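You operate a simulated robot arm through the tools that you are given. There is no shell and no other tool. Be economical: measure what you need, move in short steps, check, and stop when the job is done.

The job below is to be done with a simulated robot arm. You get a single attempt, and the scene is never put back.

Task
Clean the dried ink off the spare print head with flush.
Fine: the orange pad, wetted at the flush tin; pad back, tin lid on, print head cover shut. Set down upright: pad. Where these are worked on the way, their far stop is far enough and under half their travel is too little: print head cover. What is to be rubbed or washed off counts as gone when no trace of it is left.

It is judged by the outcome, as a careful person would: the job done as asked, and still so three seconds after it is handed in. It fails if anything else is knocked over, pushed out of place, dropped, spilled or broken. A push-on lid holds only when it is set on centred and level and pressed home; a screw cap is set on level and turned clockwise until tight.

Robot
A 7-joint arm with a two-finger parallel gripper, fixed in place. Base frame: the origin is at the foot of the arm, x ahead of it, y to its left, z up; the work surface is at about z = 80. Readings come in cm, rad, newtons and seconds.
With the tool pointing down near the work surface it reaches from about 24 to 68 cm from the base axis. Its first joint turns from -1.152 to 1.152 rad. Payload 2.4 kg.
The TCP is the grasp point between the finger pads, 3 cm short of the fingertips. In the tool frame z runs along the fingers and y along their closing line. Largest opening 9.4 cm; finger width 2.8, thickness 1; the body of the gripper, 5 by 9.6 cm, starts 5.5 cm behind the TCP.
Orientation is that of the tool frame in the base frame, as a unit quaternion [w, x, y, z]. With the fingers straight down and closing along the base's y, the tool's x points along the base's -x, its y along +y and its z along -z.

Tools
- The arm moves only by the tool send_rows. Its argument "plan" is a list of rows, each an object of numbers (a shift or turn left out is 0, a gripper value left out holds the last): "jaw": the opening, from 0 (shut) to 1 (fully open); "dx", "dy", "dz": the shift along the tool's x, y, z in cm; "rx", "ry", "rz": the turn, a rotation vector about the tool's x, y, z in rad. In form: [{"jaw": .., "dx": .., "dy": .., "dz": .., "rx": .., "ry": .., "rz": ..}, ...]. A call has 1 to 20 rows; each row is the pose to reach, as a shift and turn from the pose commanded when the call began, along the tool's axes at that moment. Rows are played at 5 a second. More than 5 cm and 0.15 rad between two rows, or a gripper value outside its range, and nothing of the call is played. Where a pose cannot be reached the arm comes as near as it can. A force on the tool above 40 N (or 10 N above the force at the start of the call, whichever is more), or a blocked arm, ends the call early, and 0.2 s more pass. The fingers move at their own pace (about 15.3 cm/s each) and stop on an object; they squeeze with about 30 N. The grip force told is the motor's: it shows also when the fingers shut on nothing. Time passes only in rows, and 0.2 s behind the last, so rows that repeat a pose let the fingers close. The reply holds the time, the measured pose of the TCP, the force on the tool along the base axes, the opening and the grip force, in the units named above and with some noise, with the torque about the TCP (base axes, N m) and any sound that the robot's microphone picked up, and new pictures: "views" is both (left out), scene, wrist or none.
- Cameras (640 x 400 px; columns grow to the right, rows downward): "scene" is fixed at [5.03, 48.9, 144.18]; the picture's right is [-0.58, -0.82, 0.00], its down [-0.48, 0.34, -0.81] and it looks along [0.66, -0.46, -0.59] (base axes); focal length 334 px, centre (320, 200). "wrist" rides on the gripper at [7.6, 1.4, -10.3] in the tool frame; the picture's right is [-0.18, 0.98, 0.00], its down [-0.75, -0.14, -0.64] and it looks along [-0.63, -0.12, 0.77] (tool axes); focal length 243 px, centre (320, 200). There is no depth. A picture from a camera that has moved, and an enlarged one, comes with that camera's place and axes in the base frame and with its lens.
- zoom(camera, box): a new picture of the part [left, top, right, bottom] of that camera's present view, enlarged. The clock stands still meanwhile.
- finish_job(): hands the job in; it is judged then, once.

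Work in short steps. Places have to be worked out from the pictures, the camera data and where the tool is seen: move nearer, look again, correct. Check each grasp and each placing, and mend what went wrong. You have 120 turns and 200 pictures in all, those below and enlarged ones among them. Open the gripper and draw the arm clear of the work before you hand the job in, unless the task says otherwise; then end with one line.

The tools are called after "Emit:" as a command line: name --argument value ..., lists and objects as JSON in quotes. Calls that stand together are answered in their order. send_rows: Moves the arm, as the interface text tells. Its arguments: {"type":"object","properties":{"plan":{"type":"array","items":{"type":"object","properties":{"jaw":{"type":"number"},"dx":{"type":"number"},"dy":{"type":"number"},"dz":{"type":"number"},"rx":{"type":"number"},"ry":{"type":"number"},"rz":{"type":"number"}}}},"views":{"type":"string","enum":["both","scene","wrist","none"]}},"required":["plan"]} The other tools are called the same way: zoom (camera, box) takes an enlarged picture of a part of a camera's view; finish_job () hands the job in.

At the start:

```text
time: 0.0
position: [47.32, 2.49, 106.62]
tcp_rot: [0.0, 0.0, 1.0, -0.001]
wrist_force: [0.5, 0.0, -0.2]
ft_torque: [-0.03, 0.0, 0.03]
opening: 9.42
finger_force: 0.0
```

scene: 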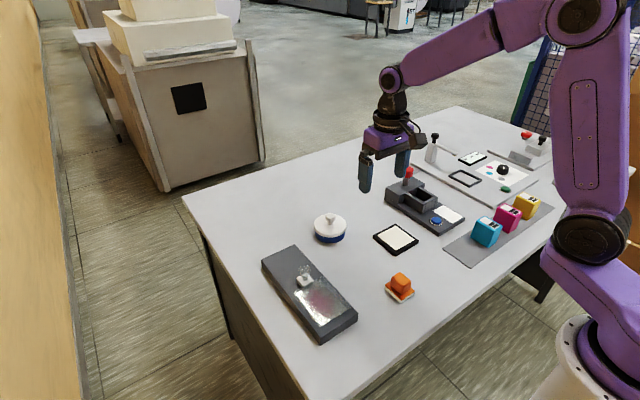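
wrist: 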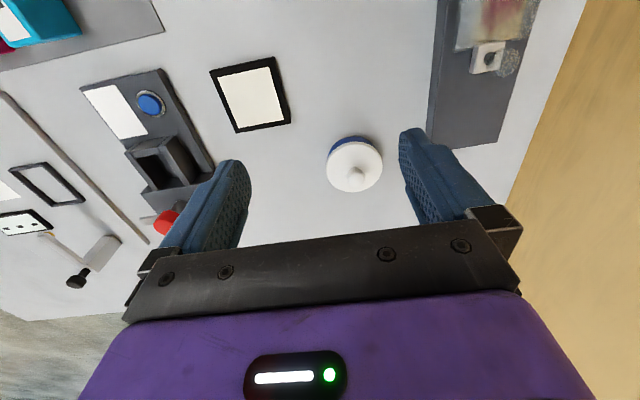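

I'll look closer at the print head, tin and pad first.

Emit:
zoom --camera "scene" --box '[240, 200, 440, 350]'

Emit:
zoom --camera "scene" --box '[360, 110, 580, 260]'

```text
2.67 times, centred on (340, 275) of scene
camera zoom: at [5.03, 48.9, 144.18], right [-0.58, -0.82, 0.0], down [-0.48, 0.34, -0.81], along [0.66, -0.46, -0.59], focal length 890 px, centre (267, 0)
```

zoom: 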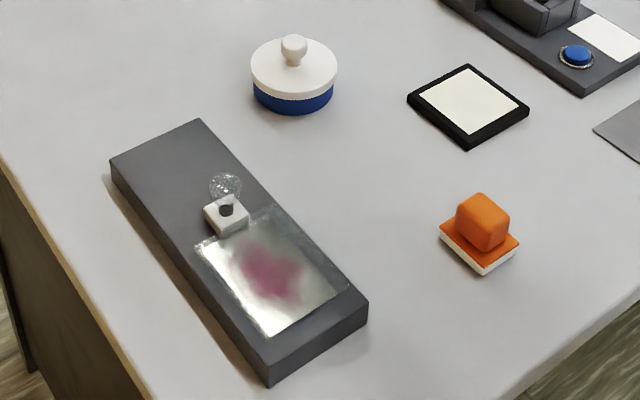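

```text
2.67 times, centred on (470, 185) of scene
camera zoom: at [5.03, 48.9, 144.18], right [-0.58, -0.82, 0.0], down [-0.48, 0.34, -0.81], along [0.66, -0.46, -0.59], focal length 890 px, centre (-80, 240)
```

zoom: 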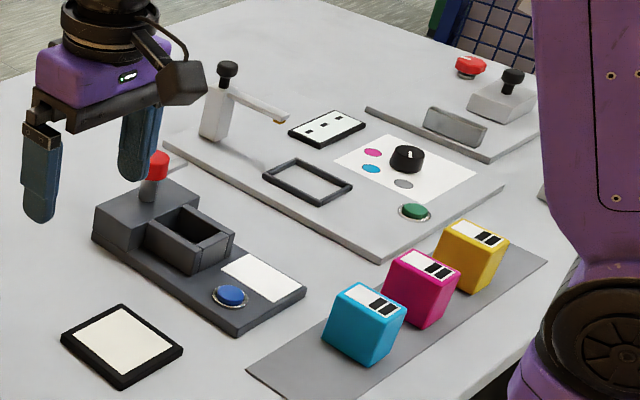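

Tin at ≈(61,6.5), pad ≈(35.5,5), print head block x 36–61, y 18–28. I'll move the wrist camera to look at the head's cover.

Emit:
send_rows --plan '[{"dx": 2.5, "dy": 3.5, "dz": 1}, {"dx": 5, "dy": 7, "dz": 2}, {"dx": 7.5, "dy": 10.5, "dz": 3}, {"dx": 10, "dy": 14, "dz": 4}, {"dx": 12.5, "dy": 17.5, "dz": 5}, {"dx": 15, "dy": 21, "dz": 6}]'

```text
time: 1.4
position: [32.34, 23.6, 100.61]
tcp_rot: [-0.001, 0.0, 1.0, -0.001]
wrist_force: [-0.4, -0.2, -1.0]
ft_torque: [0.01, -0.01, -0.01]
opening: 9.41
finger_force: 0.0
camera wrist: at [24.58, 25.04, 110.83], right [0.19, 0.98, 0.0], down [0.75, -0.14, 0.64], along [0.63, -0.12, -0.77], focal length 243 px, centre (320, 200)
```

scene: 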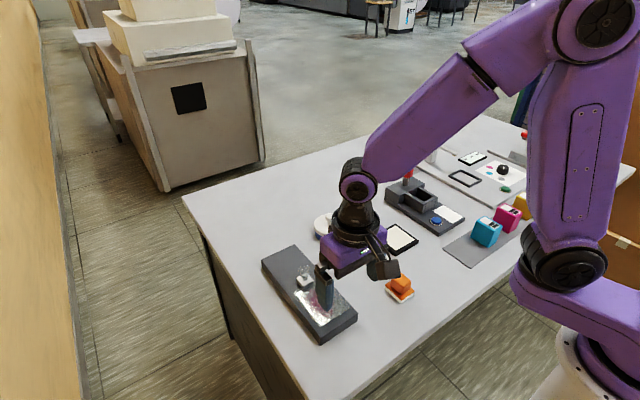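
wrist: 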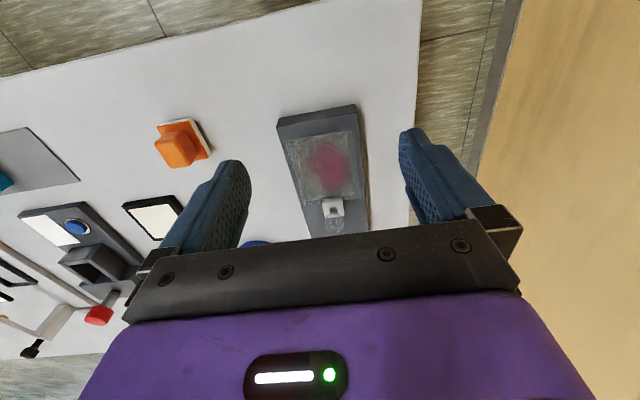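

The picture is mounted upside down but the head is in view; enlarging it.

Emit:
zoom --camera "wrist" --box '[260, 90, 400, 250]'

Emit:
zoom --camera "scene" --box '[255, 235, 365, 345]'

```text
2.50 times, centred on (330, 170) of wrist
camera zoom: at [24.58, 25.04, 110.83], right [0.19, 0.98, 0.0], down [0.75, -0.14, 0.64], along [0.63, -0.12, -0.77], focal length 606 px, centre (295, 275)
```

zoom: 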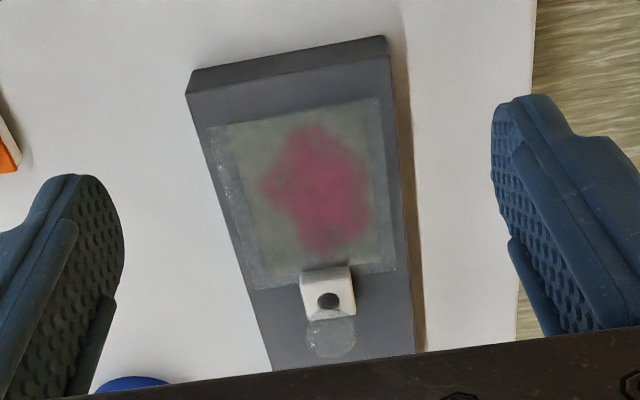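

```text
3.64 times, centred on (310, 290) of scene
camera zoom: at [5.03, 48.9, 144.18], right [-0.58, -0.82, 0.0], down [-0.48, 0.34, -0.81], along [0.66, -0.46, -0.59], focal length 1213 px, centre (356, -127)
```

zoom: 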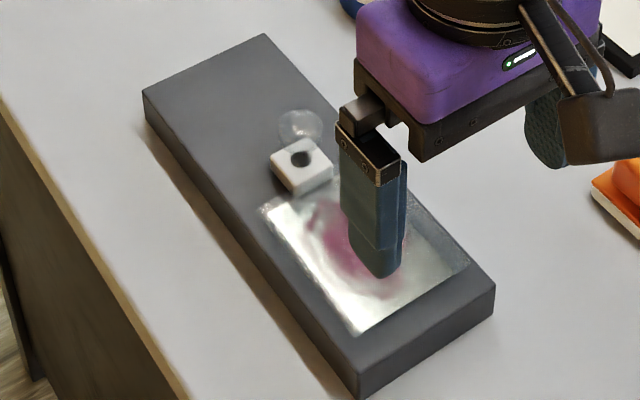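

There's a glass-like knob near (50,22,86) by a white block. I'll get a nearer view from over it, staying clear in height.

Emit:
send_rows --plan '[{"dx": -4, "dz": 1.5}, {"dx": -8, "dz": 3}, {"dx": -12, "dz": 4.5}, {"dx": -14.5, "dz": 6}]' --views "wrist"

Emit:
zoom --camera "scene" --box '[265, 245, 345, 305]'

```text
time: 2.4
position: [47.03, 23.43, 94.78]
tcp_rot: [0.0, 0.0, 1.0, 0.0]
wrist_force: [0.4, 0.9, -0.6]
ft_torque: [-0.03, -0.01, -0.01]
opening: 9.4
finger_force: 0.1
camera wrist: at [39.24, 24.95, 104.89], right [0.18, 0.98, 0.0], down [0.75, -0.14, 0.64], along [0.63, -0.12, -0.77], focal length 243 px, centre (320, 200)
```

wrist: 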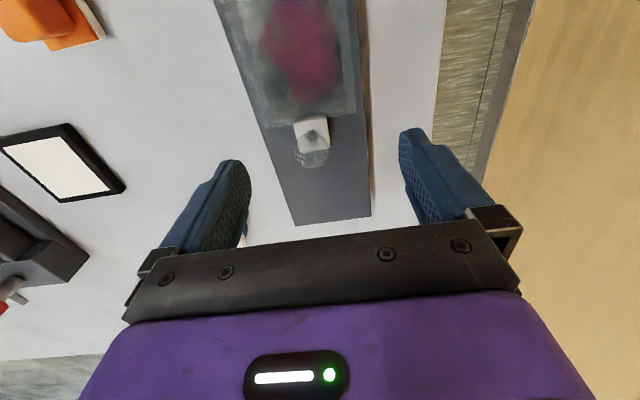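

```text
6.67 times, centred on (305, 275) of scene
camera zoom: at [5.03, 48.9, 144.18], right [-0.58, -0.82, 0.0], down [-0.48, 0.34, -0.81], along [0.66, -0.46, -0.59], focal length 2224 px, centre (420, -300)
```

zoom: 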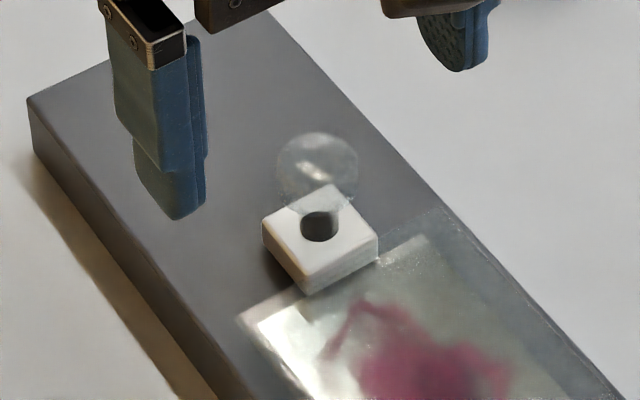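

Emit:
zoom --camera "wrist" --box '[260, 90, 360, 180]'

```text
4.44 times, centred on (310, 135) of wrist
camera zoom: at [39.24, 24.95, 104.89], right [0.18, 0.98, 0.0], down [0.75, -0.14, 0.64], along [0.63, -0.12, -0.77], focal length 1078 px, centre (364, 489)
```

zoom: 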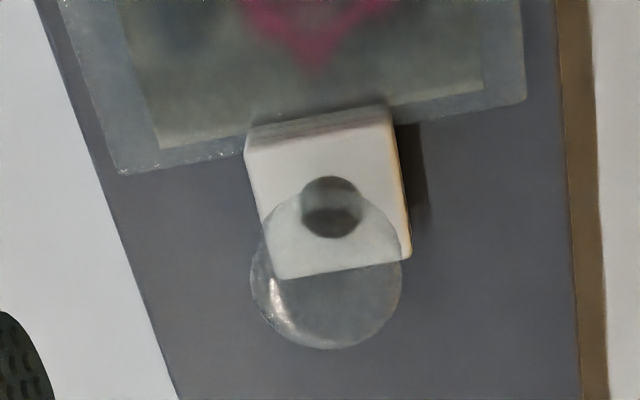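

The knob is a glass head on a stem on the white foot of the clear cover, head at ≈(48.6,22.5,87.3). I'll come down around it and grip.

Emit:
send_rows --plan '[{"jaw": 0.6, "dx": -1.6, "dy": -0.9, "dz": 2}, {"dx": -1.6, "dy": -0.9, "dz": 4.5}, {"dx": -1.6, "dy": -0.9, "dz": 6.8}, {"dx": -1.6, "dy": -0.9, "dz": 6.8, "jaw": 0}, {"dx": -1.6, "dy": -0.9, "dz": 6.8, "jaw": 0}, {"dx": -1.6, "dy": -0.9, "dz": 6.8, "jaw": 0}]'

```text
time: 3.8
position: [48.51, 22.52, 87.85]
tcp_rot: [0.0, 0.002, 1.0, -0.001]
wrist_force: [1.1, -15.6, 3.5]
ft_torque: [-0.11, 0.28, -0.1]
opening: 2.8
finger_force: 44.5
camera wrist: at [40.81, 23.96, 98.0], right [0.19, 0.98, 0.0], down [0.75, -0.14, 0.64], along [0.63, -0.12, -0.77], focal length 243 px, centre (320, 200)
```

scene: 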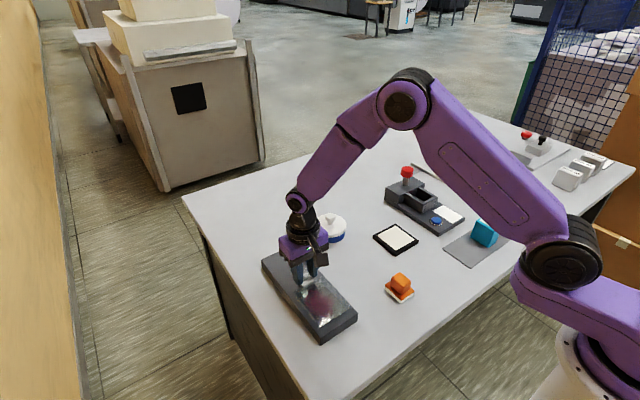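
wrist: 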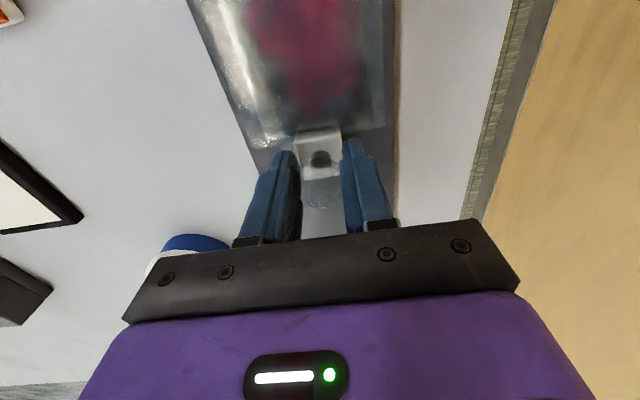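

Knob is gripped (2.8 cm). I'll try sliding it a little along +x (away from the window).

Emit:
send_rows --plan '[{"dx": -0.5}, {"dx": -1.0}, {"dx": -1.5}]' --views "wrist"

```text
time: 4.6
position: [49.94, 22.5, 87.86]
tcp_rot: [-0.001, 0.001, 1.0, -0.001]
wrist_force: [-3.2, -22.0, 0.1]
ft_torque: [-0.35, -0.2, -0.23]
opening: 2.79
finger_force: 44.6
camera wrist: at [42.18, 23.96, 98.01], right [0.19, 0.98, 0.0], down [0.75, -0.14, 0.64], along [0.63, -0.12, -0.77], focal length 243 px, centre (320, 200)
```

wrist: 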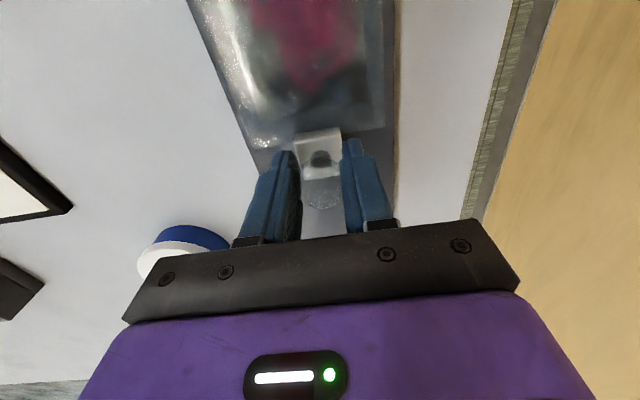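

It slides. I'll continue along +x, easing y slightly, until the stop.

Emit:
send_rows --plan '[{"dx": -1, "dy": -0.1}, {"dx": -2, "dy": -0.2}, {"dx": -3, "dy": -0.2}, {"dx": -4, "dy": -0.2}, {"dx": -5, "dy": -0.2}, {"dx": -6, "dy": -0.2}, {"dx": -7, "dy": -0.2}, {"dx": -8, "dy": -0.2}]'

```text
time: 6.4
position: [57.87, 22.48, 87.83]
tcp_rot: [0.0, 0.0, 1.0, 0.001]
wrist_force: [-2.6, -9.7, -9.5]
ft_torque: [0.36, 0.28, 0.08]
opening: 2.77
finger_force: 44.8
camera wrist: at [50.17, 23.92, 98.0], right [0.18, 0.98, 0.0], down [0.75, -0.14, 0.64], along [0.63, -0.12, -0.77], focal length 243 px, centre (320, 200)
```

scene: 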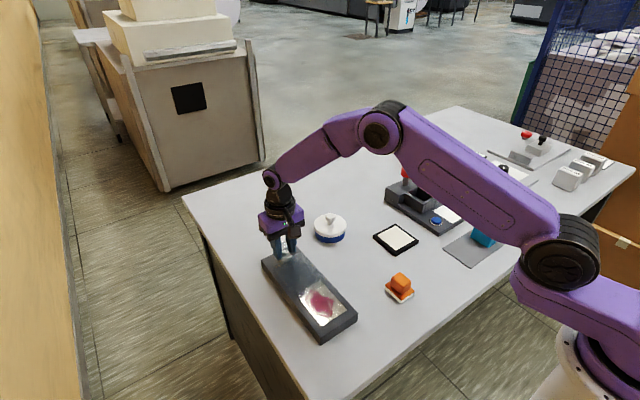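
wrist: 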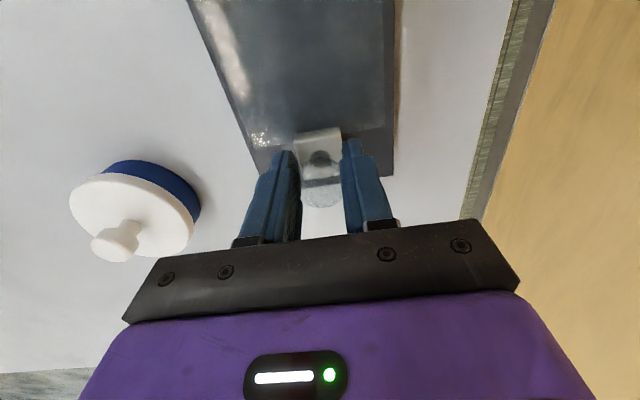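

Still sliding freely; continue to the stop.

Emit:
send_rows --plan '[{"dx": -0.7}, {"dx": -1.4}, {"dx": -2.1}, {"dx": -2.8}, {"dx": -3.5}, {"dx": -4.2}]'

```text
time: 7.3
position: [59.54, 22.48, 87.82]
tcp_rot: [-0.01, 0.0, 1.0, -0.003]
wrist_force: [-6.6, -1.7, 9.8]
ft_torque: [-0.01, 0.51, 0.0]
opening: 2.79
finger_force: 44.4
stopped in row 4: the force on the tool passed its limit (the readings are from after the stop); the commanded pose is now the measured one
camera wrist: at [52.12, 23.98, 98.14], right [0.18, 0.98, -0.01], down [0.77, -0.14, 0.63], along [0.61, -0.12, -0.78], focal length 243 px, centre (320, 200)
```

scene: 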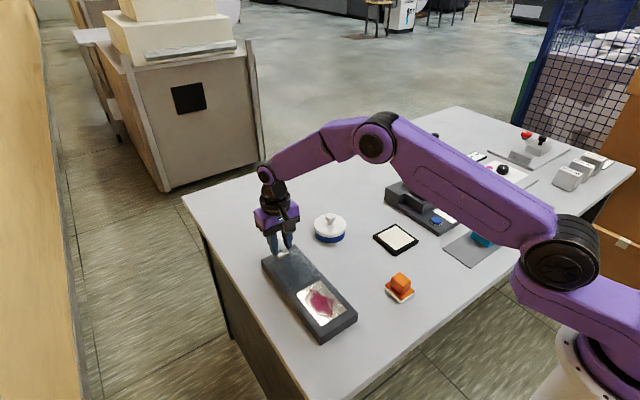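
wrist: 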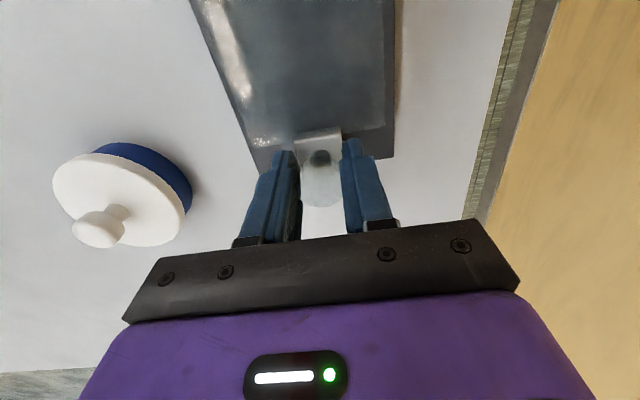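

Stop reached (≈11 cm travel). Release, rise, then back off to view the tin.

Emit:
send_rows --plan '[{"jaw": 0.5}, {"jaw": 0.5}, {"dz": -4}, {"dz": -8}, {"dz": -9, "dx": 3, "dy": -4}, {"dz": -9, "dx": 6, "dy": -8}, {"dz": -9, "dx": 8, "dy": -12, "jaw": 0.5}, {"dz": -9, "dx": 8, "dy": -14}]'

```text
refused: row 5 steps farther than a row can; nothing moved
```

Emit:
send_rows --plan '[{"jaw": 0.5}, {"jaw": 0.5}, {"dz": -4}, {"dz": -8}, {"dz": -9, "dx": 2, "dy": -3}, {"dz": -9, "dx": 4, "dy": -6}, {"dz": -9, "dx": 6, "dy": -9}, {"dz": -9, "dx": 7, "dy": -12}, {"dz": -9, "dx": 8, "dy": -14}]'

```text
time: 9.3
position: [52.11, 8.54, 96.98]
tcp_rot: [-0.009, -0.001, 1.0, -0.002]
wrist_force: [-0.1, 0.1, 1.0]
ft_torque: [0.01, 0.02, 0.0]
opening: 4.72
finger_force: 0.1
camera wrist: at [44.46, 9.99, 107.3], right [0.18, 0.98, -0.01], down [0.77, -0.14, 0.63], along [0.62, -0.12, -0.78], focal length 243 px, centre (320, 200)
```

scene: 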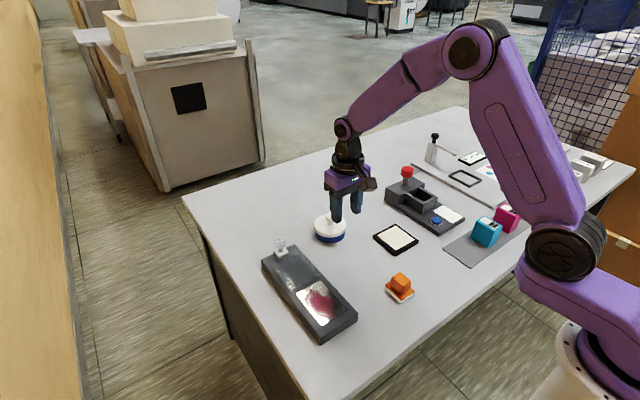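
wrist: 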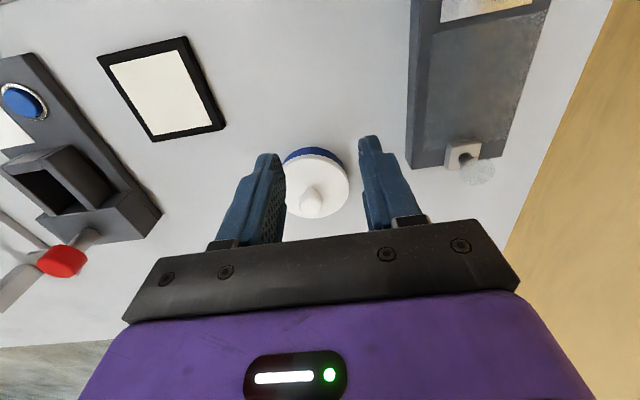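

Enlarging the lid in both views for precise location.

Emit:
zoom --camera "wrist" --box '[270, 140, 366, 220]'

Emit:
zoom --camera "scene" --box '[300, 200, 360, 250]'

```text
5.00 times, centred on (318, 180) of wrist
camera zoom: at [44.46, 9.99, 107.3], right [0.18, 0.98, -0.01], down [0.77, -0.14, 0.63], along [0.62, -0.12, -0.78], focal length 1213 px, centre (330, 300)
```

zoom: 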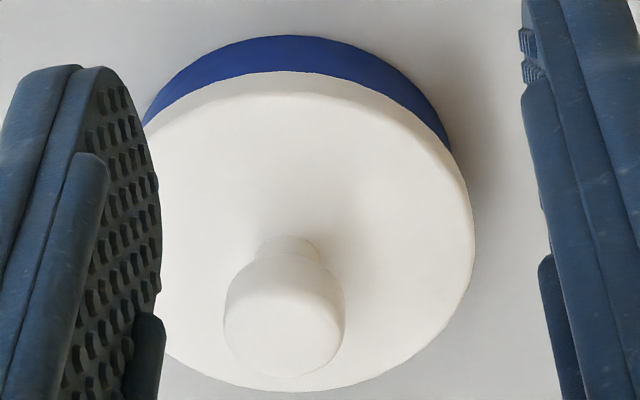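

```text
8.00 times, centred on (330, 225) of scene
camera zoom: at [5.03, 48.9, 144.18], right [-0.58, -0.82, 0.0], down [-0.48, 0.34, -0.81], along [0.66, -0.46, -0.59], focal length 2669 px, centre (240, 0)
```

zoom: 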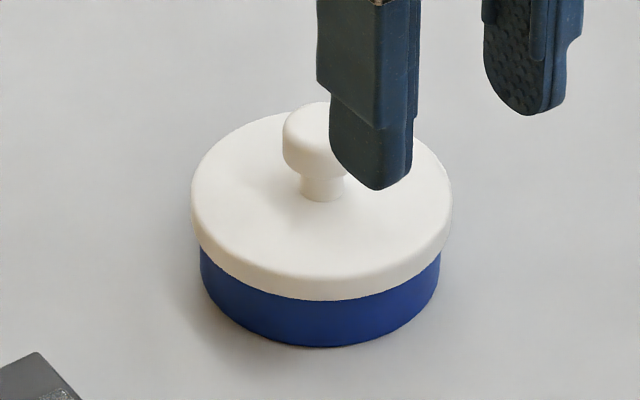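

Knob head at ≈(62,5.6,86). Moving above it, levelling the small tilt, to recheck.

Emit:
send_rows --plan '[{"dx": -3.3, "dy": -1, "dz": 0, "ry": -0.009, "jaw": 0.6}, {"dx": -6.6, "dy": -2, "dz": 1, "ry": -0.018}, {"dx": -9.8, "dy": -2.8, "dz": 3, "ry": -0.018}, {"dx": -9.8, "dy": -2.8, "dz": 5, "ry": -0.018}]'

```text
time: 10.3
position: [61.83, 5.75, 91.92]
tcp_rot: [0.0, 0.0, 1.0, -0.002]
wrist_force: [0.1, 0.1, -0.3]
ft_torque: [0.01, 0.02, 0.0]
opening: 5.62
finger_force: 0.1
camera wrist: at [54.03, 7.25, 101.97], right [0.18, 0.98, -0.01], down [0.75, -0.14, 0.64], along [0.63, -0.12, -0.77], focal length 243 px, centre (320, 200)
```

scene: 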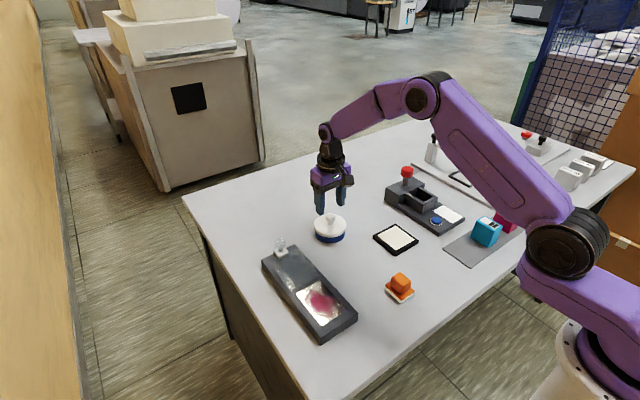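
wrist: 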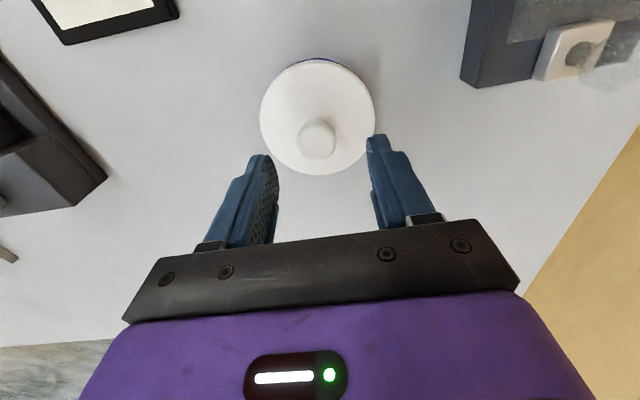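

Knob head is almost right under the TCP (z≈86.2). Descend to TCP z 87.5 and grip.

Emit:
send_rows --plan '[{"dy": -0.2, "dz": 1.5}, {"dy": -0.2, "dz": 3}, {"dy": -0.2, "dz": 4.5}, {"dy": -0.2, "dz": 4.5, "jaw": 0}, {"dy": -0.2, "dz": 4.5, "jaw": 0}, {"dy": -0.2, "dz": 4.5, "jaw": 0}]'

```text
time: 11.7
position: [61.71, 5.47, 87.36]
tcp_rot: [-0.001, 0.0, 1.0, -0.002]
wrist_force: [-0.6, 0.6, -0.1]
ft_torque: [0.0, 0.01, -0.02]
opening: 2.68
finger_force: 29.8
heard: snap
camera wrist: at [53.86, 7.1, 97.47], right [0.18, 0.98, -0.01], down [0.75, -0.14, 0.64], along [0.63, -0.12, -0.77], focal length 243 px, centre (320, 200)
```

scene: 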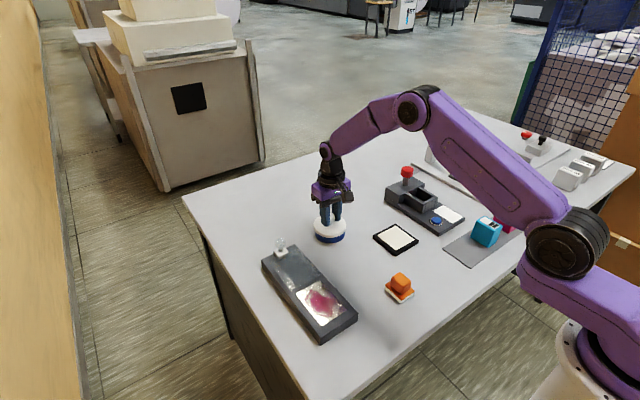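
wrist: 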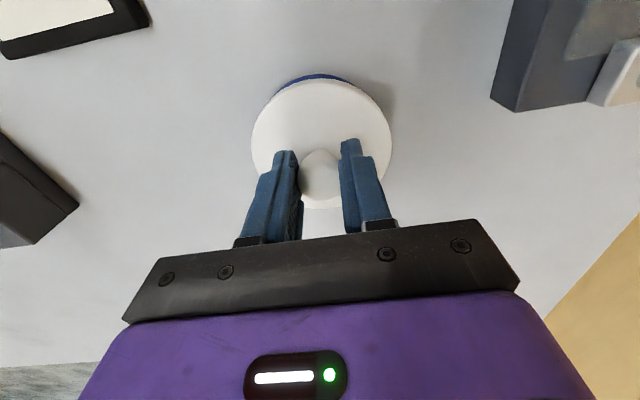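

Gripped; a snap was heard (lid loosened). Lift gently straight up.

Emit:
send_rows --plan '[{"dz": -0.5}, {"dz": -1}, {"dz": -2}, {"dz": -4}, {"dz": -6}]'

```text
time: 12.9
position: [61.66, 5.59, 93.4]
tcp_rot: [0.0, -0.001, 1.0, -0.003]
wrist_force: [-0.8, -0.1, -0.6]
ft_torque: [0.04, -0.02, 0.02]
opening: 2.61
finger_force: 29.9
camera wrist: at [53.82, 7.1, 103.44], right [0.18, 0.98, -0.01], down [0.75, -0.14, 0.64], along [0.63, -0.12, -0.77], focal length 243 px, centre (320, 200)
```

scene: 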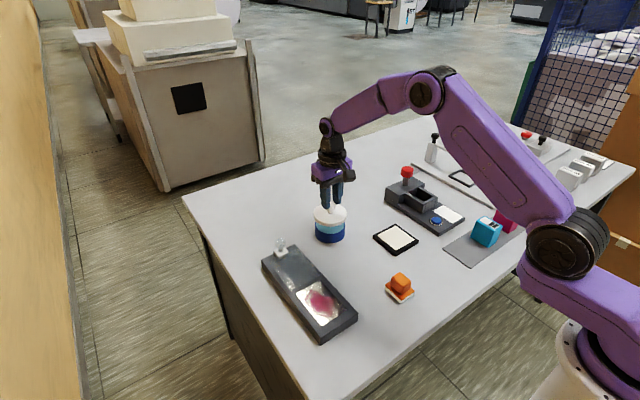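
wrist: 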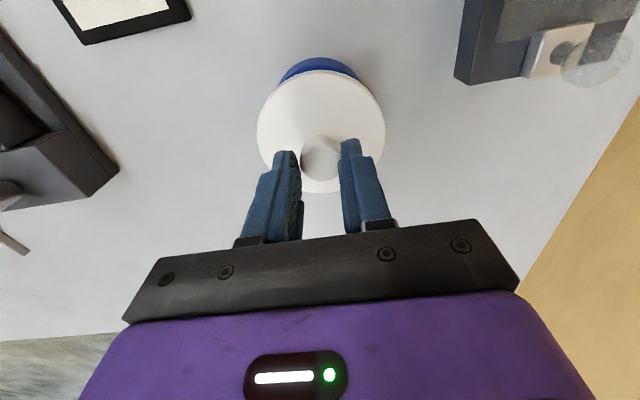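

Lid off. I'll carry it to a free spot at ≈(48,10) and lower toward the table.

Emit:
send_rows --plan '[{"dx": 3.5, "dy": 1.1}, {"dx": 7, "dy": 2.2}, {"dx": 10.5, "dy": 3.3}, {"dx": 13.7, "dy": 4.4}, {"dx": 13.7, "dy": 4.4, "dz": 3}, {"dx": 13.7, "dy": 4.4, "dz": 6.4}]'

Emit:
zoom --camera "scene" --box '[290, 190, 410, 290]'

```text
time: 14.3
position: [47.91, 9.98, 86.92]
tcp_rot: [0.0, 0.0, 1.0, -0.003]
wrist_force: [-0.1, 0.2, -0.4]
ft_torque: [-0.02, 0.01, 0.0]
opening: 2.63
finger_force: 30.1
camera wrist: at [40.17, 11.55, 97.08], right [0.18, 0.98, -0.01], down [0.75, -0.14, 0.64], along [0.63, -0.12, -0.77], focal length 243 px, centre (320, 200)
```

scene: 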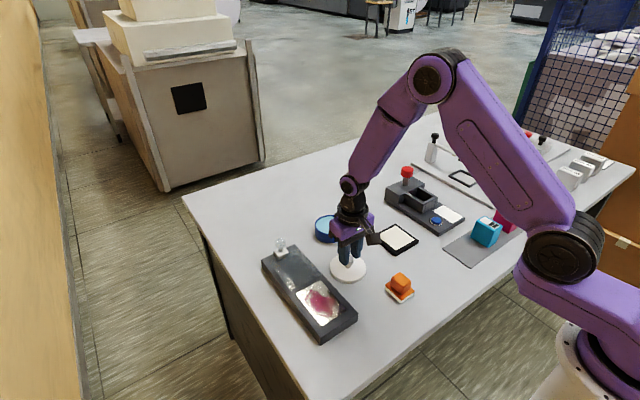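
wrist: 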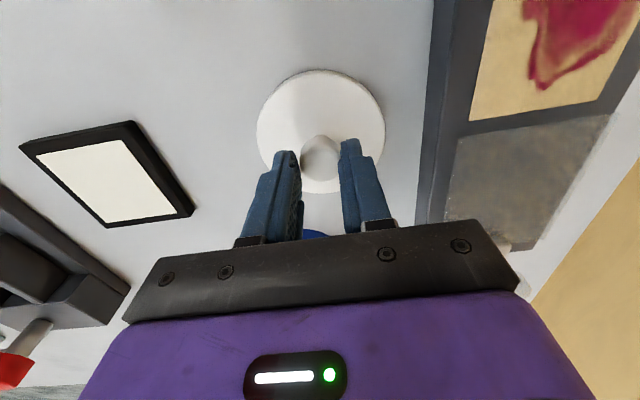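

```text
4.00 times, centred on (350, 240) of scene
camera zoom: at [5.03, 48.9, 144.18], right [-0.58, -0.82, 0.0], down [-0.48, 0.34, -0.81], along [0.66, -0.46, -0.59], focal length 1334 px, centre (200, 40)
```

zoom: 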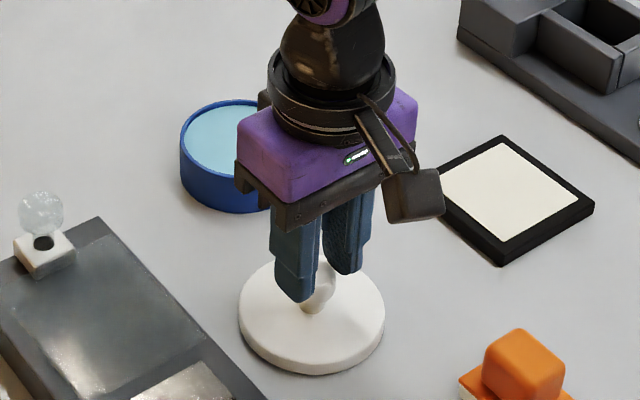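

Lowering on in small steps until contact shows.

Emit:
send_rows --plan '[{"dz": 0.5}, {"dz": 0.9}, {"dz": 1.2}, {"dz": 1.4}]' --views "none"

Emit:
zoom --camera "scene" --box '[320, 230, 392, 290]'

```text
time: 15.2
position: [47.86, 9.99, 85.91]
tcp_rot: [0.0, 0.0, 1.0, -0.002]
wrist_force: [-4.5, -0.7, 9.6]
ft_torque: [-0.02, 0.04, 0.0]
opening: 2.66
finger_force: 30.3
stopped in row 4: the force on the tool passed its limit (the readings are from after the stop); the commanded pose is now the measured one
```

```text
6.67 times, centred on (356, 260) of scene
camera zoom: at [5.0, 48.9, 144.18], right [-0.58, -0.82, 0.0], down [-0.48, 0.34, -0.81], along [0.66, -0.46, -0.59], focal length 2224 px, centre (80, -200)
```

zoom: 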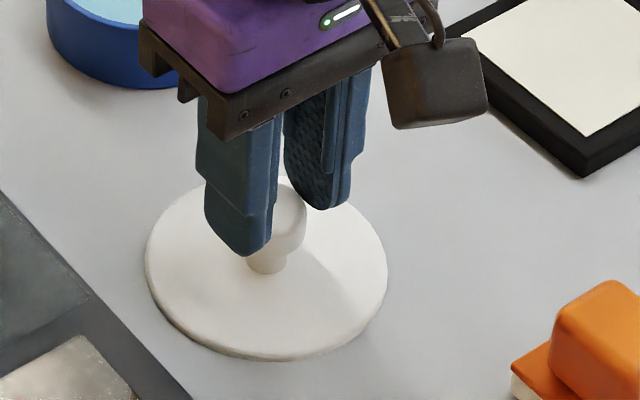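

Lid rests on the table at TCP z 85.9. Release, rise, and go toward a view of the pad.

Emit:
send_rows --plan '[{"jaw": 0.6}, {"jaw": 0.6}, {"dz": -4}, {"dz": -8}, {"dz": -10, "dx": 4}, {"dz": -10, "dx": 8, "dy": -1}, {"dz": -10, "dx": 12, "dy": -2}, {"dz": -10, "dx": 16, "dy": -3}, {"dz": -10, "dx": 18, "dy": -4}]'

```text
time: 17.2
position: [30.35, 5.14, 95.86]
tcp_rot: [0.001, 0.02, 1.0, -0.002]
wrist_force: [-3.4, 5.4, -0.3]
ft_torque: [-0.46, -0.33, 0.07]
opening: 5.65
finger_force: 0.1
camera wrist: at [22.71, 7.04, 105.99], right [0.22, 0.97, 0.0], down [0.75, -0.17, 0.64], along [0.63, -0.15, -0.77], focal length 243 px, centre (320, 200)
```

scene: 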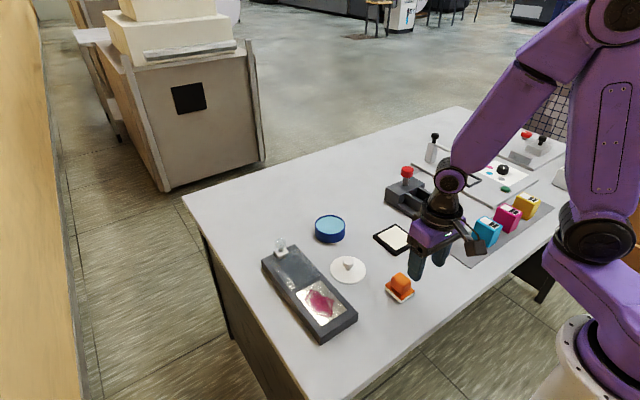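
wrist: 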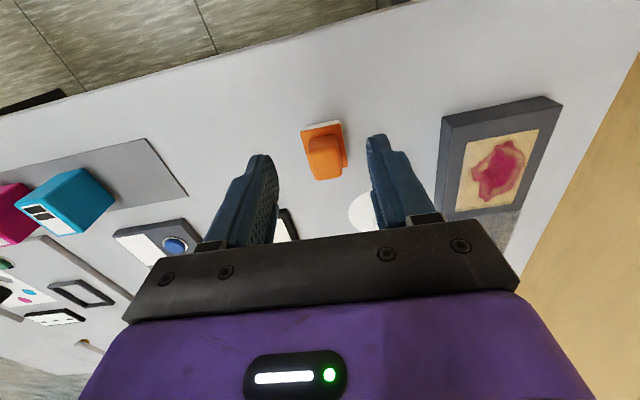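

Enlarging the pad to find its centre and orientation.

Emit:
zoom --camera "wrist" --box '[284, 110, 364, 190]'

Emit:
zoom --camera "scene" --box '[370, 260, 430, 310]'

```text
5.00 times, centred on (324, 150) of wrist
camera zoom: at [22.71, 7.04, 105.99], right [0.22, 0.97, 0.0], down [0.75, -0.17, 0.64], along [0.63, -0.15, -0.77], focal length 1213 px, centre (300, 450)
```

zoom: 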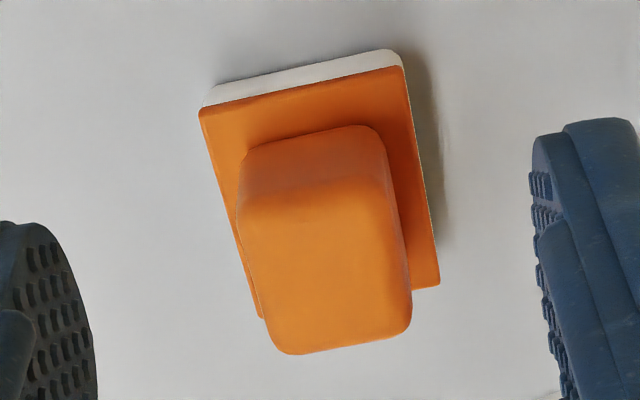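

```text
8.00 times, centred on (400, 285) of scene
camera zoom: at [5.01, 48.93, 144.17], right [-0.58, -0.82, 0.0], down [-0.48, 0.34, -0.81], along [0.66, -0.46, -0.59], focal length 2669 px, centre (-320, -480)
```

zoom: 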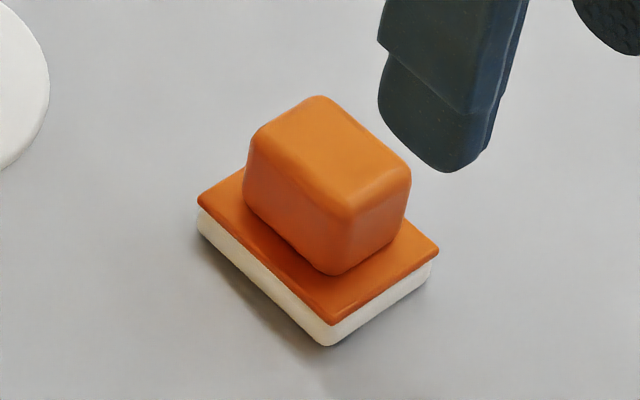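

Pad's grip block top centre ≈(35.7,4.6,84.3), aligned with base axes. Moving above it to check.

Emit:
send_rows --plan '[{"dx": -3, "dy": -0.7, "dz": 0}, {"dx": -5.84, "dy": -1.44, "dz": 2}, {"dx": -5.84, "dy": -1.44, "dz": 5.5}, {"dx": -5.84, "dy": -1.44, "dz": 5.5}]'

Emit:
zoom --camera "wrist" --box '[260, 90, 380, 190]'

Emit:
zoom --camera "scene" --box '[370, 250, 442, 310]'

```text
time: 18.2
position: [35.93, 4.35, 90.43]
tcp_rot: [0.001, -0.001, 1.0, -0.002]
wrist_force: [0.1, 0.3, -0.6]
ft_torque: [0.01, 0.01, 0.0]
opening: 5.64
finger_force: 0.0
camera wrist: at [28.02, 5.88, 100.54], right [0.18, 0.98, 0.0], down [0.75, -0.14, 0.64], along [0.63, -0.12, -0.77], focal length 243 px, centre (320, 200)
```

scene: 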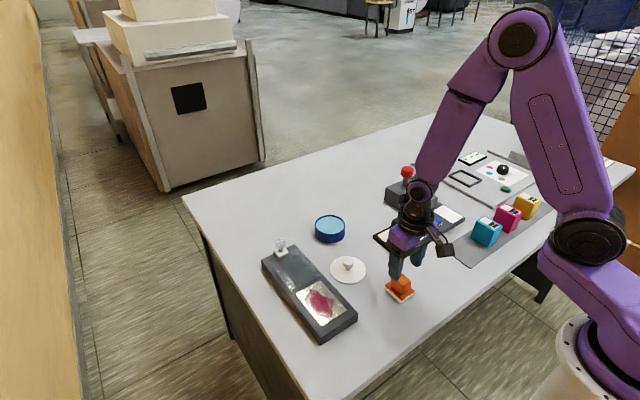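
wrist: 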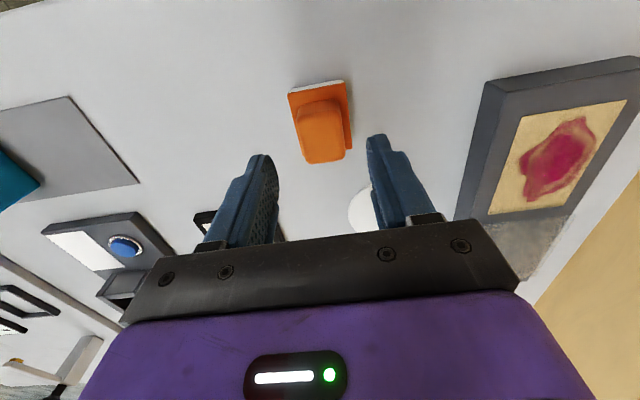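

```text
4.00 times, centred on (320, 140) of wrist
camera zoom: at [28.02, 5.88, 100.54], right [0.18, 0.98, 0.0], down [0.75, -0.14, 0.64], along [0.63, -0.12, -0.77], focal length 970 px, centre (320, 440)
```

zoom: 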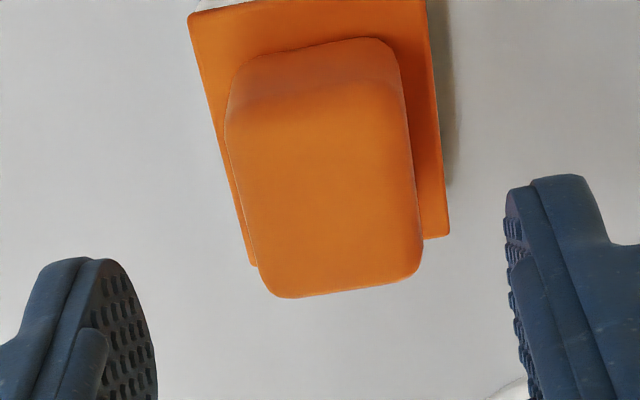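

```text
6.67 times, centred on (406, 280) of scene
camera zoom: at [5.03, 48.9, 144.18], right [-0.58, -0.82, 0.0], down [-0.48, 0.34, -0.81], along [0.66, -0.46, -0.59], focal length 2224 px, centre (-253, -333)
```

zoom: 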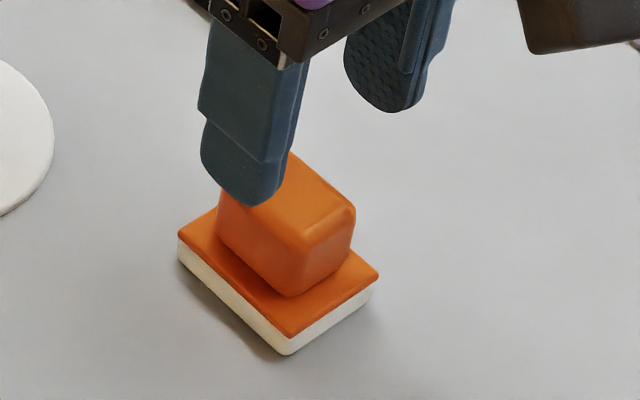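

Top face centre ≈(35.5,4.65). Descend to TCP z 85.3 and grip.

Emit:
send_rows --plan '[{"dx": 0.45, "dy": 0.3, "dz": 2}, {"dx": 0.45, "dy": 0.3, "dz": 4}, {"dx": 0.45, "dy": 0.3, "dz": 5.1}, {"dx": 0.45, "dy": 0.3, "dz": 5.1, "jaw": 0}, {"dx": 0.45, "dy": 0.3, "dz": 5.1, "jaw": 0}, {"dx": 0.45, "dy": 0.3, "dz": 5.1, "jaw": 0}]'

```text
time: 19.6
position: [35.25, 4.75, 85.42]
tcp_rot: [0.001, -0.001, 1.0, -0.003]
wrist_force: [-0.3, 0.4, 1.2]
ft_torque: [0.03, 0.05, -0.04]
opening: 3.11
finger_force: 30.1
camera wrist: at [27.53, 6.22, 95.55], right [0.18, 0.98, 0.0], down [0.75, -0.14, 0.64], along [0.63, -0.12, -0.77], focal length 243 px, centre (320, 200)
```

scene: 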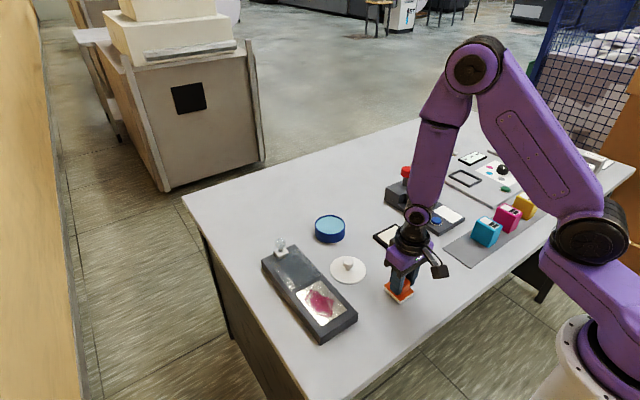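
wrist: 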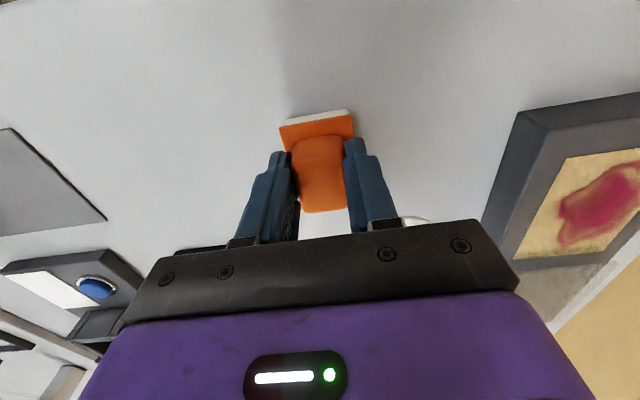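

Pad gripped (home pose 35.3, 4.7, 85.4; pad bottom = TCP−5.4). Lift and carry to before the tin to look.

Emit:
send_rows --plan '[{"dz": -3}, {"dz": -7}, {"dz": -10, "dx": -3}, {"dz": -10, "dx": -7.5}, {"dz": -10, "dx": -12}, {"dz": -10, "dx": -16}]'

Emit:
zoom --camera "scene" --box '[295, 190, 367, 250]'

```text
time: 21.0
position: [51.33, 5.07, 95.25]
tcp_rot: [0.0, -0.001, 1.0, -0.003]
wrist_force: [0.7, 0.1, -0.6]
ft_torque: [0.01, 0.05, -0.03]
opening: 3.09
finger_force: 30.0
camera wrist: at [43.51, 6.55, 105.35], right [0.18, 0.98, 0.0], down [0.75, -0.14, 0.64], along [0.63, -0.12, -0.77], focal length 243 px, centre (320, 200)
```

scene: 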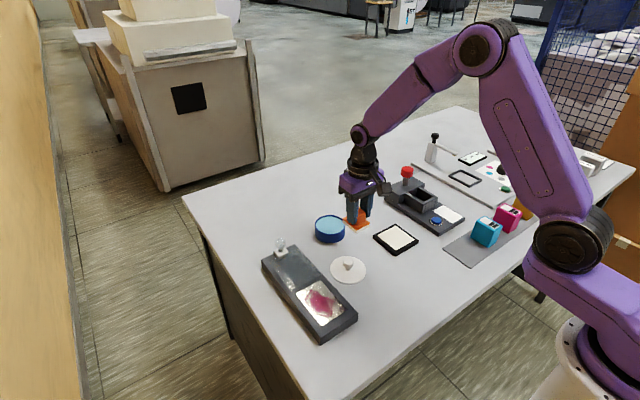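
wrist: 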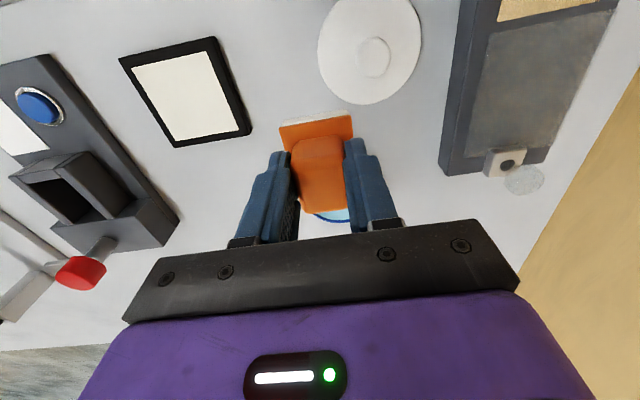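

```text
6.67 times, centred on (331, 220) of scene
camera zoom: at [5.03, 48.9, 144.18], right [-0.58, -0.82, 0.0], down [-0.48, 0.34, -0.81], along [0.66, -0.46, -0.59], focal length 2224 px, centre (247, 67)
```

zoom: 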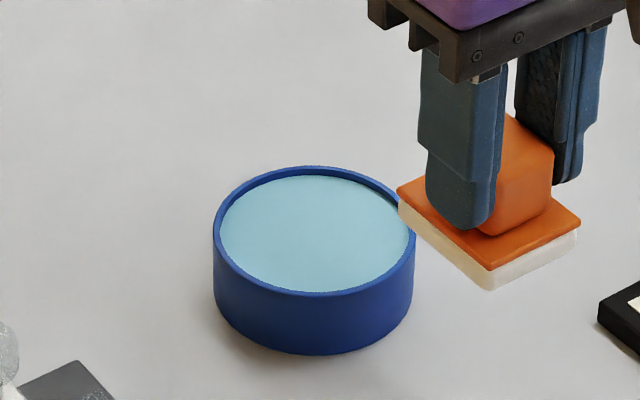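

Tin centre ≈(61.8,5.5), rim z≈83. Move over it and down to just above the rim.

Emit:
send_rows --plan '[{"dx": -3.5, "dy": 0.2}, {"dx": -7, "dy": 0.4}, {"dx": -10.5, "dy": 0.45}, {"dx": -10.5, "dy": 0.45, "dz": 3}, {"dx": -10.5, "dy": 0.45, "dz": 5.3}, {"dx": -10.5, "dy": 0.45, "dz": 5.3}]'

Emit:
zoom --camera "scene" --box '[295, 190, 367, 250]'

```text
time: 22.4
position: [61.79, 5.48, 89.93]
tcp_rot: [0.001, -0.001, 1.0, -0.003]
wrist_force: [0.5, 1.0, -0.8]
ft_torque: [0.01, 0.0, 0.0]
opening: 3.1
finger_force: 30.2
camera wrist: at [54.08, 6.92, 100.05], right [0.18, 0.98, 0.0], down [0.75, -0.14, 0.64], along [0.63, -0.12, -0.77], focal length 243 px, centre (320, 200)
```

scene: 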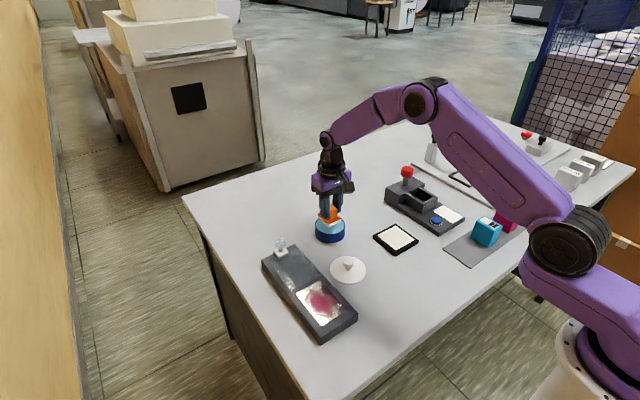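
wrist: 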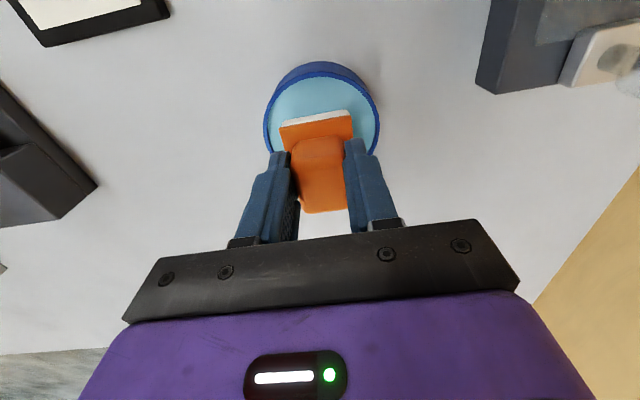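

```text
6.67 times, centred on (331, 220) of scene
camera zoom: at [5.03, 48.9, 144.18], right [-0.58, -0.82, 0.0], down [-0.48, 0.34, -0.81], along [0.66, -0.46, -0.59], focal length 2224 px, centre (247, 67)
```

zoom: 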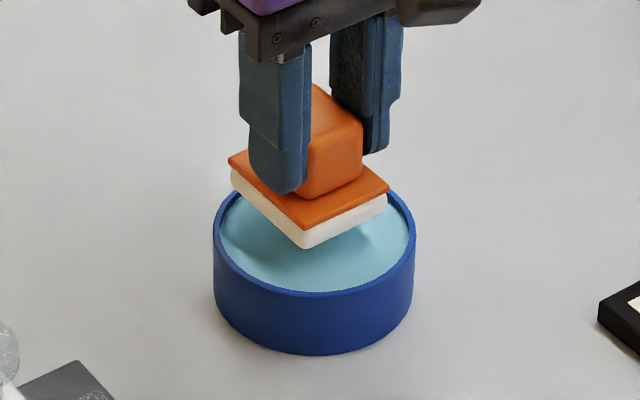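

Well centred. Lower gently into the flush.

Emit:
send_rows --plan '[{"dz": 0.6}, {"dz": 1.2}, {"dz": 1.6}, {"dz": 2.0}, {"dz": 2.3}, {"dz": 2.3}, {"dz": 2.3}, {"dz": 2.3}]' --views "none"

Emit:
zoom --camera "scene" --box '[295, 190, 367, 250]'

```text
time: 23.4
position: [61.96, 5.4, 88.42]
tcp_rot: [0.003, -0.001, 1.0, -0.002]
wrist_force: [-0.3, -0.1, 6.5]
ft_torque: [0.11, 0.14, 0.02]
opening: 3.12
finger_force: 30.4
stopped in row 5: the force on the tool passed its limit (the readings are from after the stop); the commanded pose is now the measured one
```

```text
6.67 times, centred on (331, 220) of scene
camera zoom: at [5.02, 48.9, 144.18], right [-0.58, -0.82, 0.0], down [-0.48, 0.34, -0.81], along [0.66, -0.46, -0.59], focal length 2224 px, centre (247, 67)
```

zoom: 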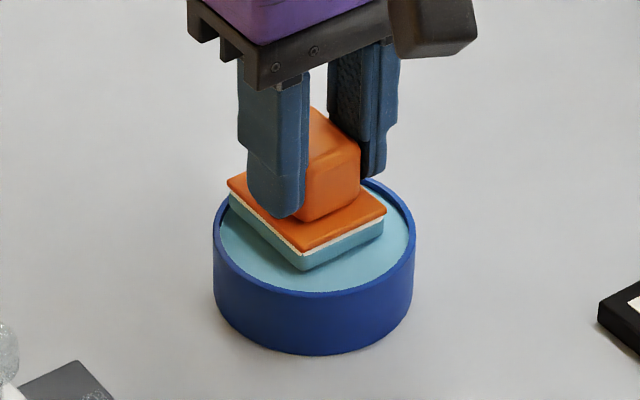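

The pad has turned blue-wet on contact (surface z≈83). Hold a moment, then lift and carry to over the head window (≈x 37–47, y 19–26).

Emit:
send_rows --plan '[{"dz": 0.1}, {"dz": 0.1}, {"dz": 0.1}, {"dz": -1}, {"dz": -4}, {"dz": -7}, {"dz": -7, "dx": 4, "dy": 2.5}, {"dz": -7, "dx": 8, "dy": 5}, {"dz": -7, "dx": 12, "dy": 8}, {"dz": -7, "dx": 16, "dy": 11}, {"dz": -7, "dx": 19, "dy": 14}, {"dz": -7, "dx": 20, "dy": 17}, {"dz": -7, "dx": 20, "dy": 17}]'

Emit:
zoom --camera "scene" --box '[260, 235, 380, 345]'

```text
time: 26.2
position: [42.05, 22.45, 95.26]
tcp_rot: [0.003, -0.001, 1.0, -0.002]
wrist_force: [-0.5, 0.8, -0.7]
ft_torque: [-0.01, 0.01, -0.01]
opening: 3.07
finger_force: 29.4
camera wrist: at [34.33, 23.86, 105.4], right [0.18, 0.98, 0.0], down [0.75, -0.14, 0.65], along [0.64, -0.12, -0.76], focal length 243 px, centre (320, 200)
```

scene: 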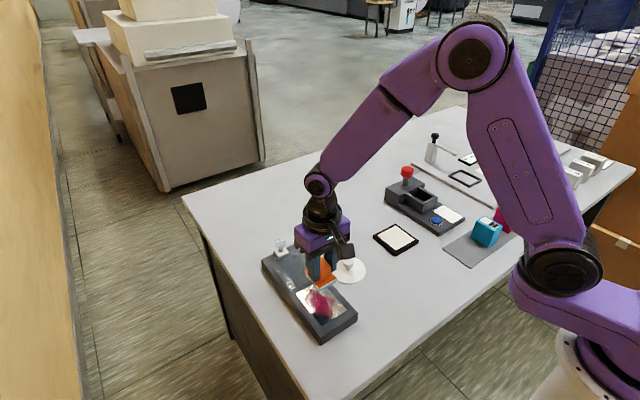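
wrist: 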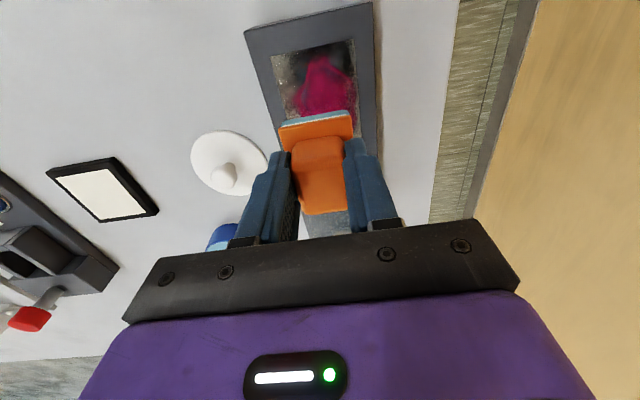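

```text
3.64 times, centred on (320, 290) of scene
camera zoom: at [5.02, 48.9, 144.18], right [-0.58, -0.82, 0.0], down [-0.48, 0.34, -0.81], along [0.66, -0.46, -0.59], focal length 1213 px, centre (320, -127)
```

zoom: 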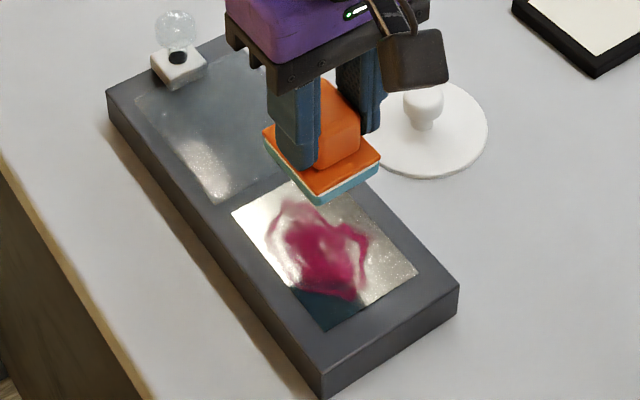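

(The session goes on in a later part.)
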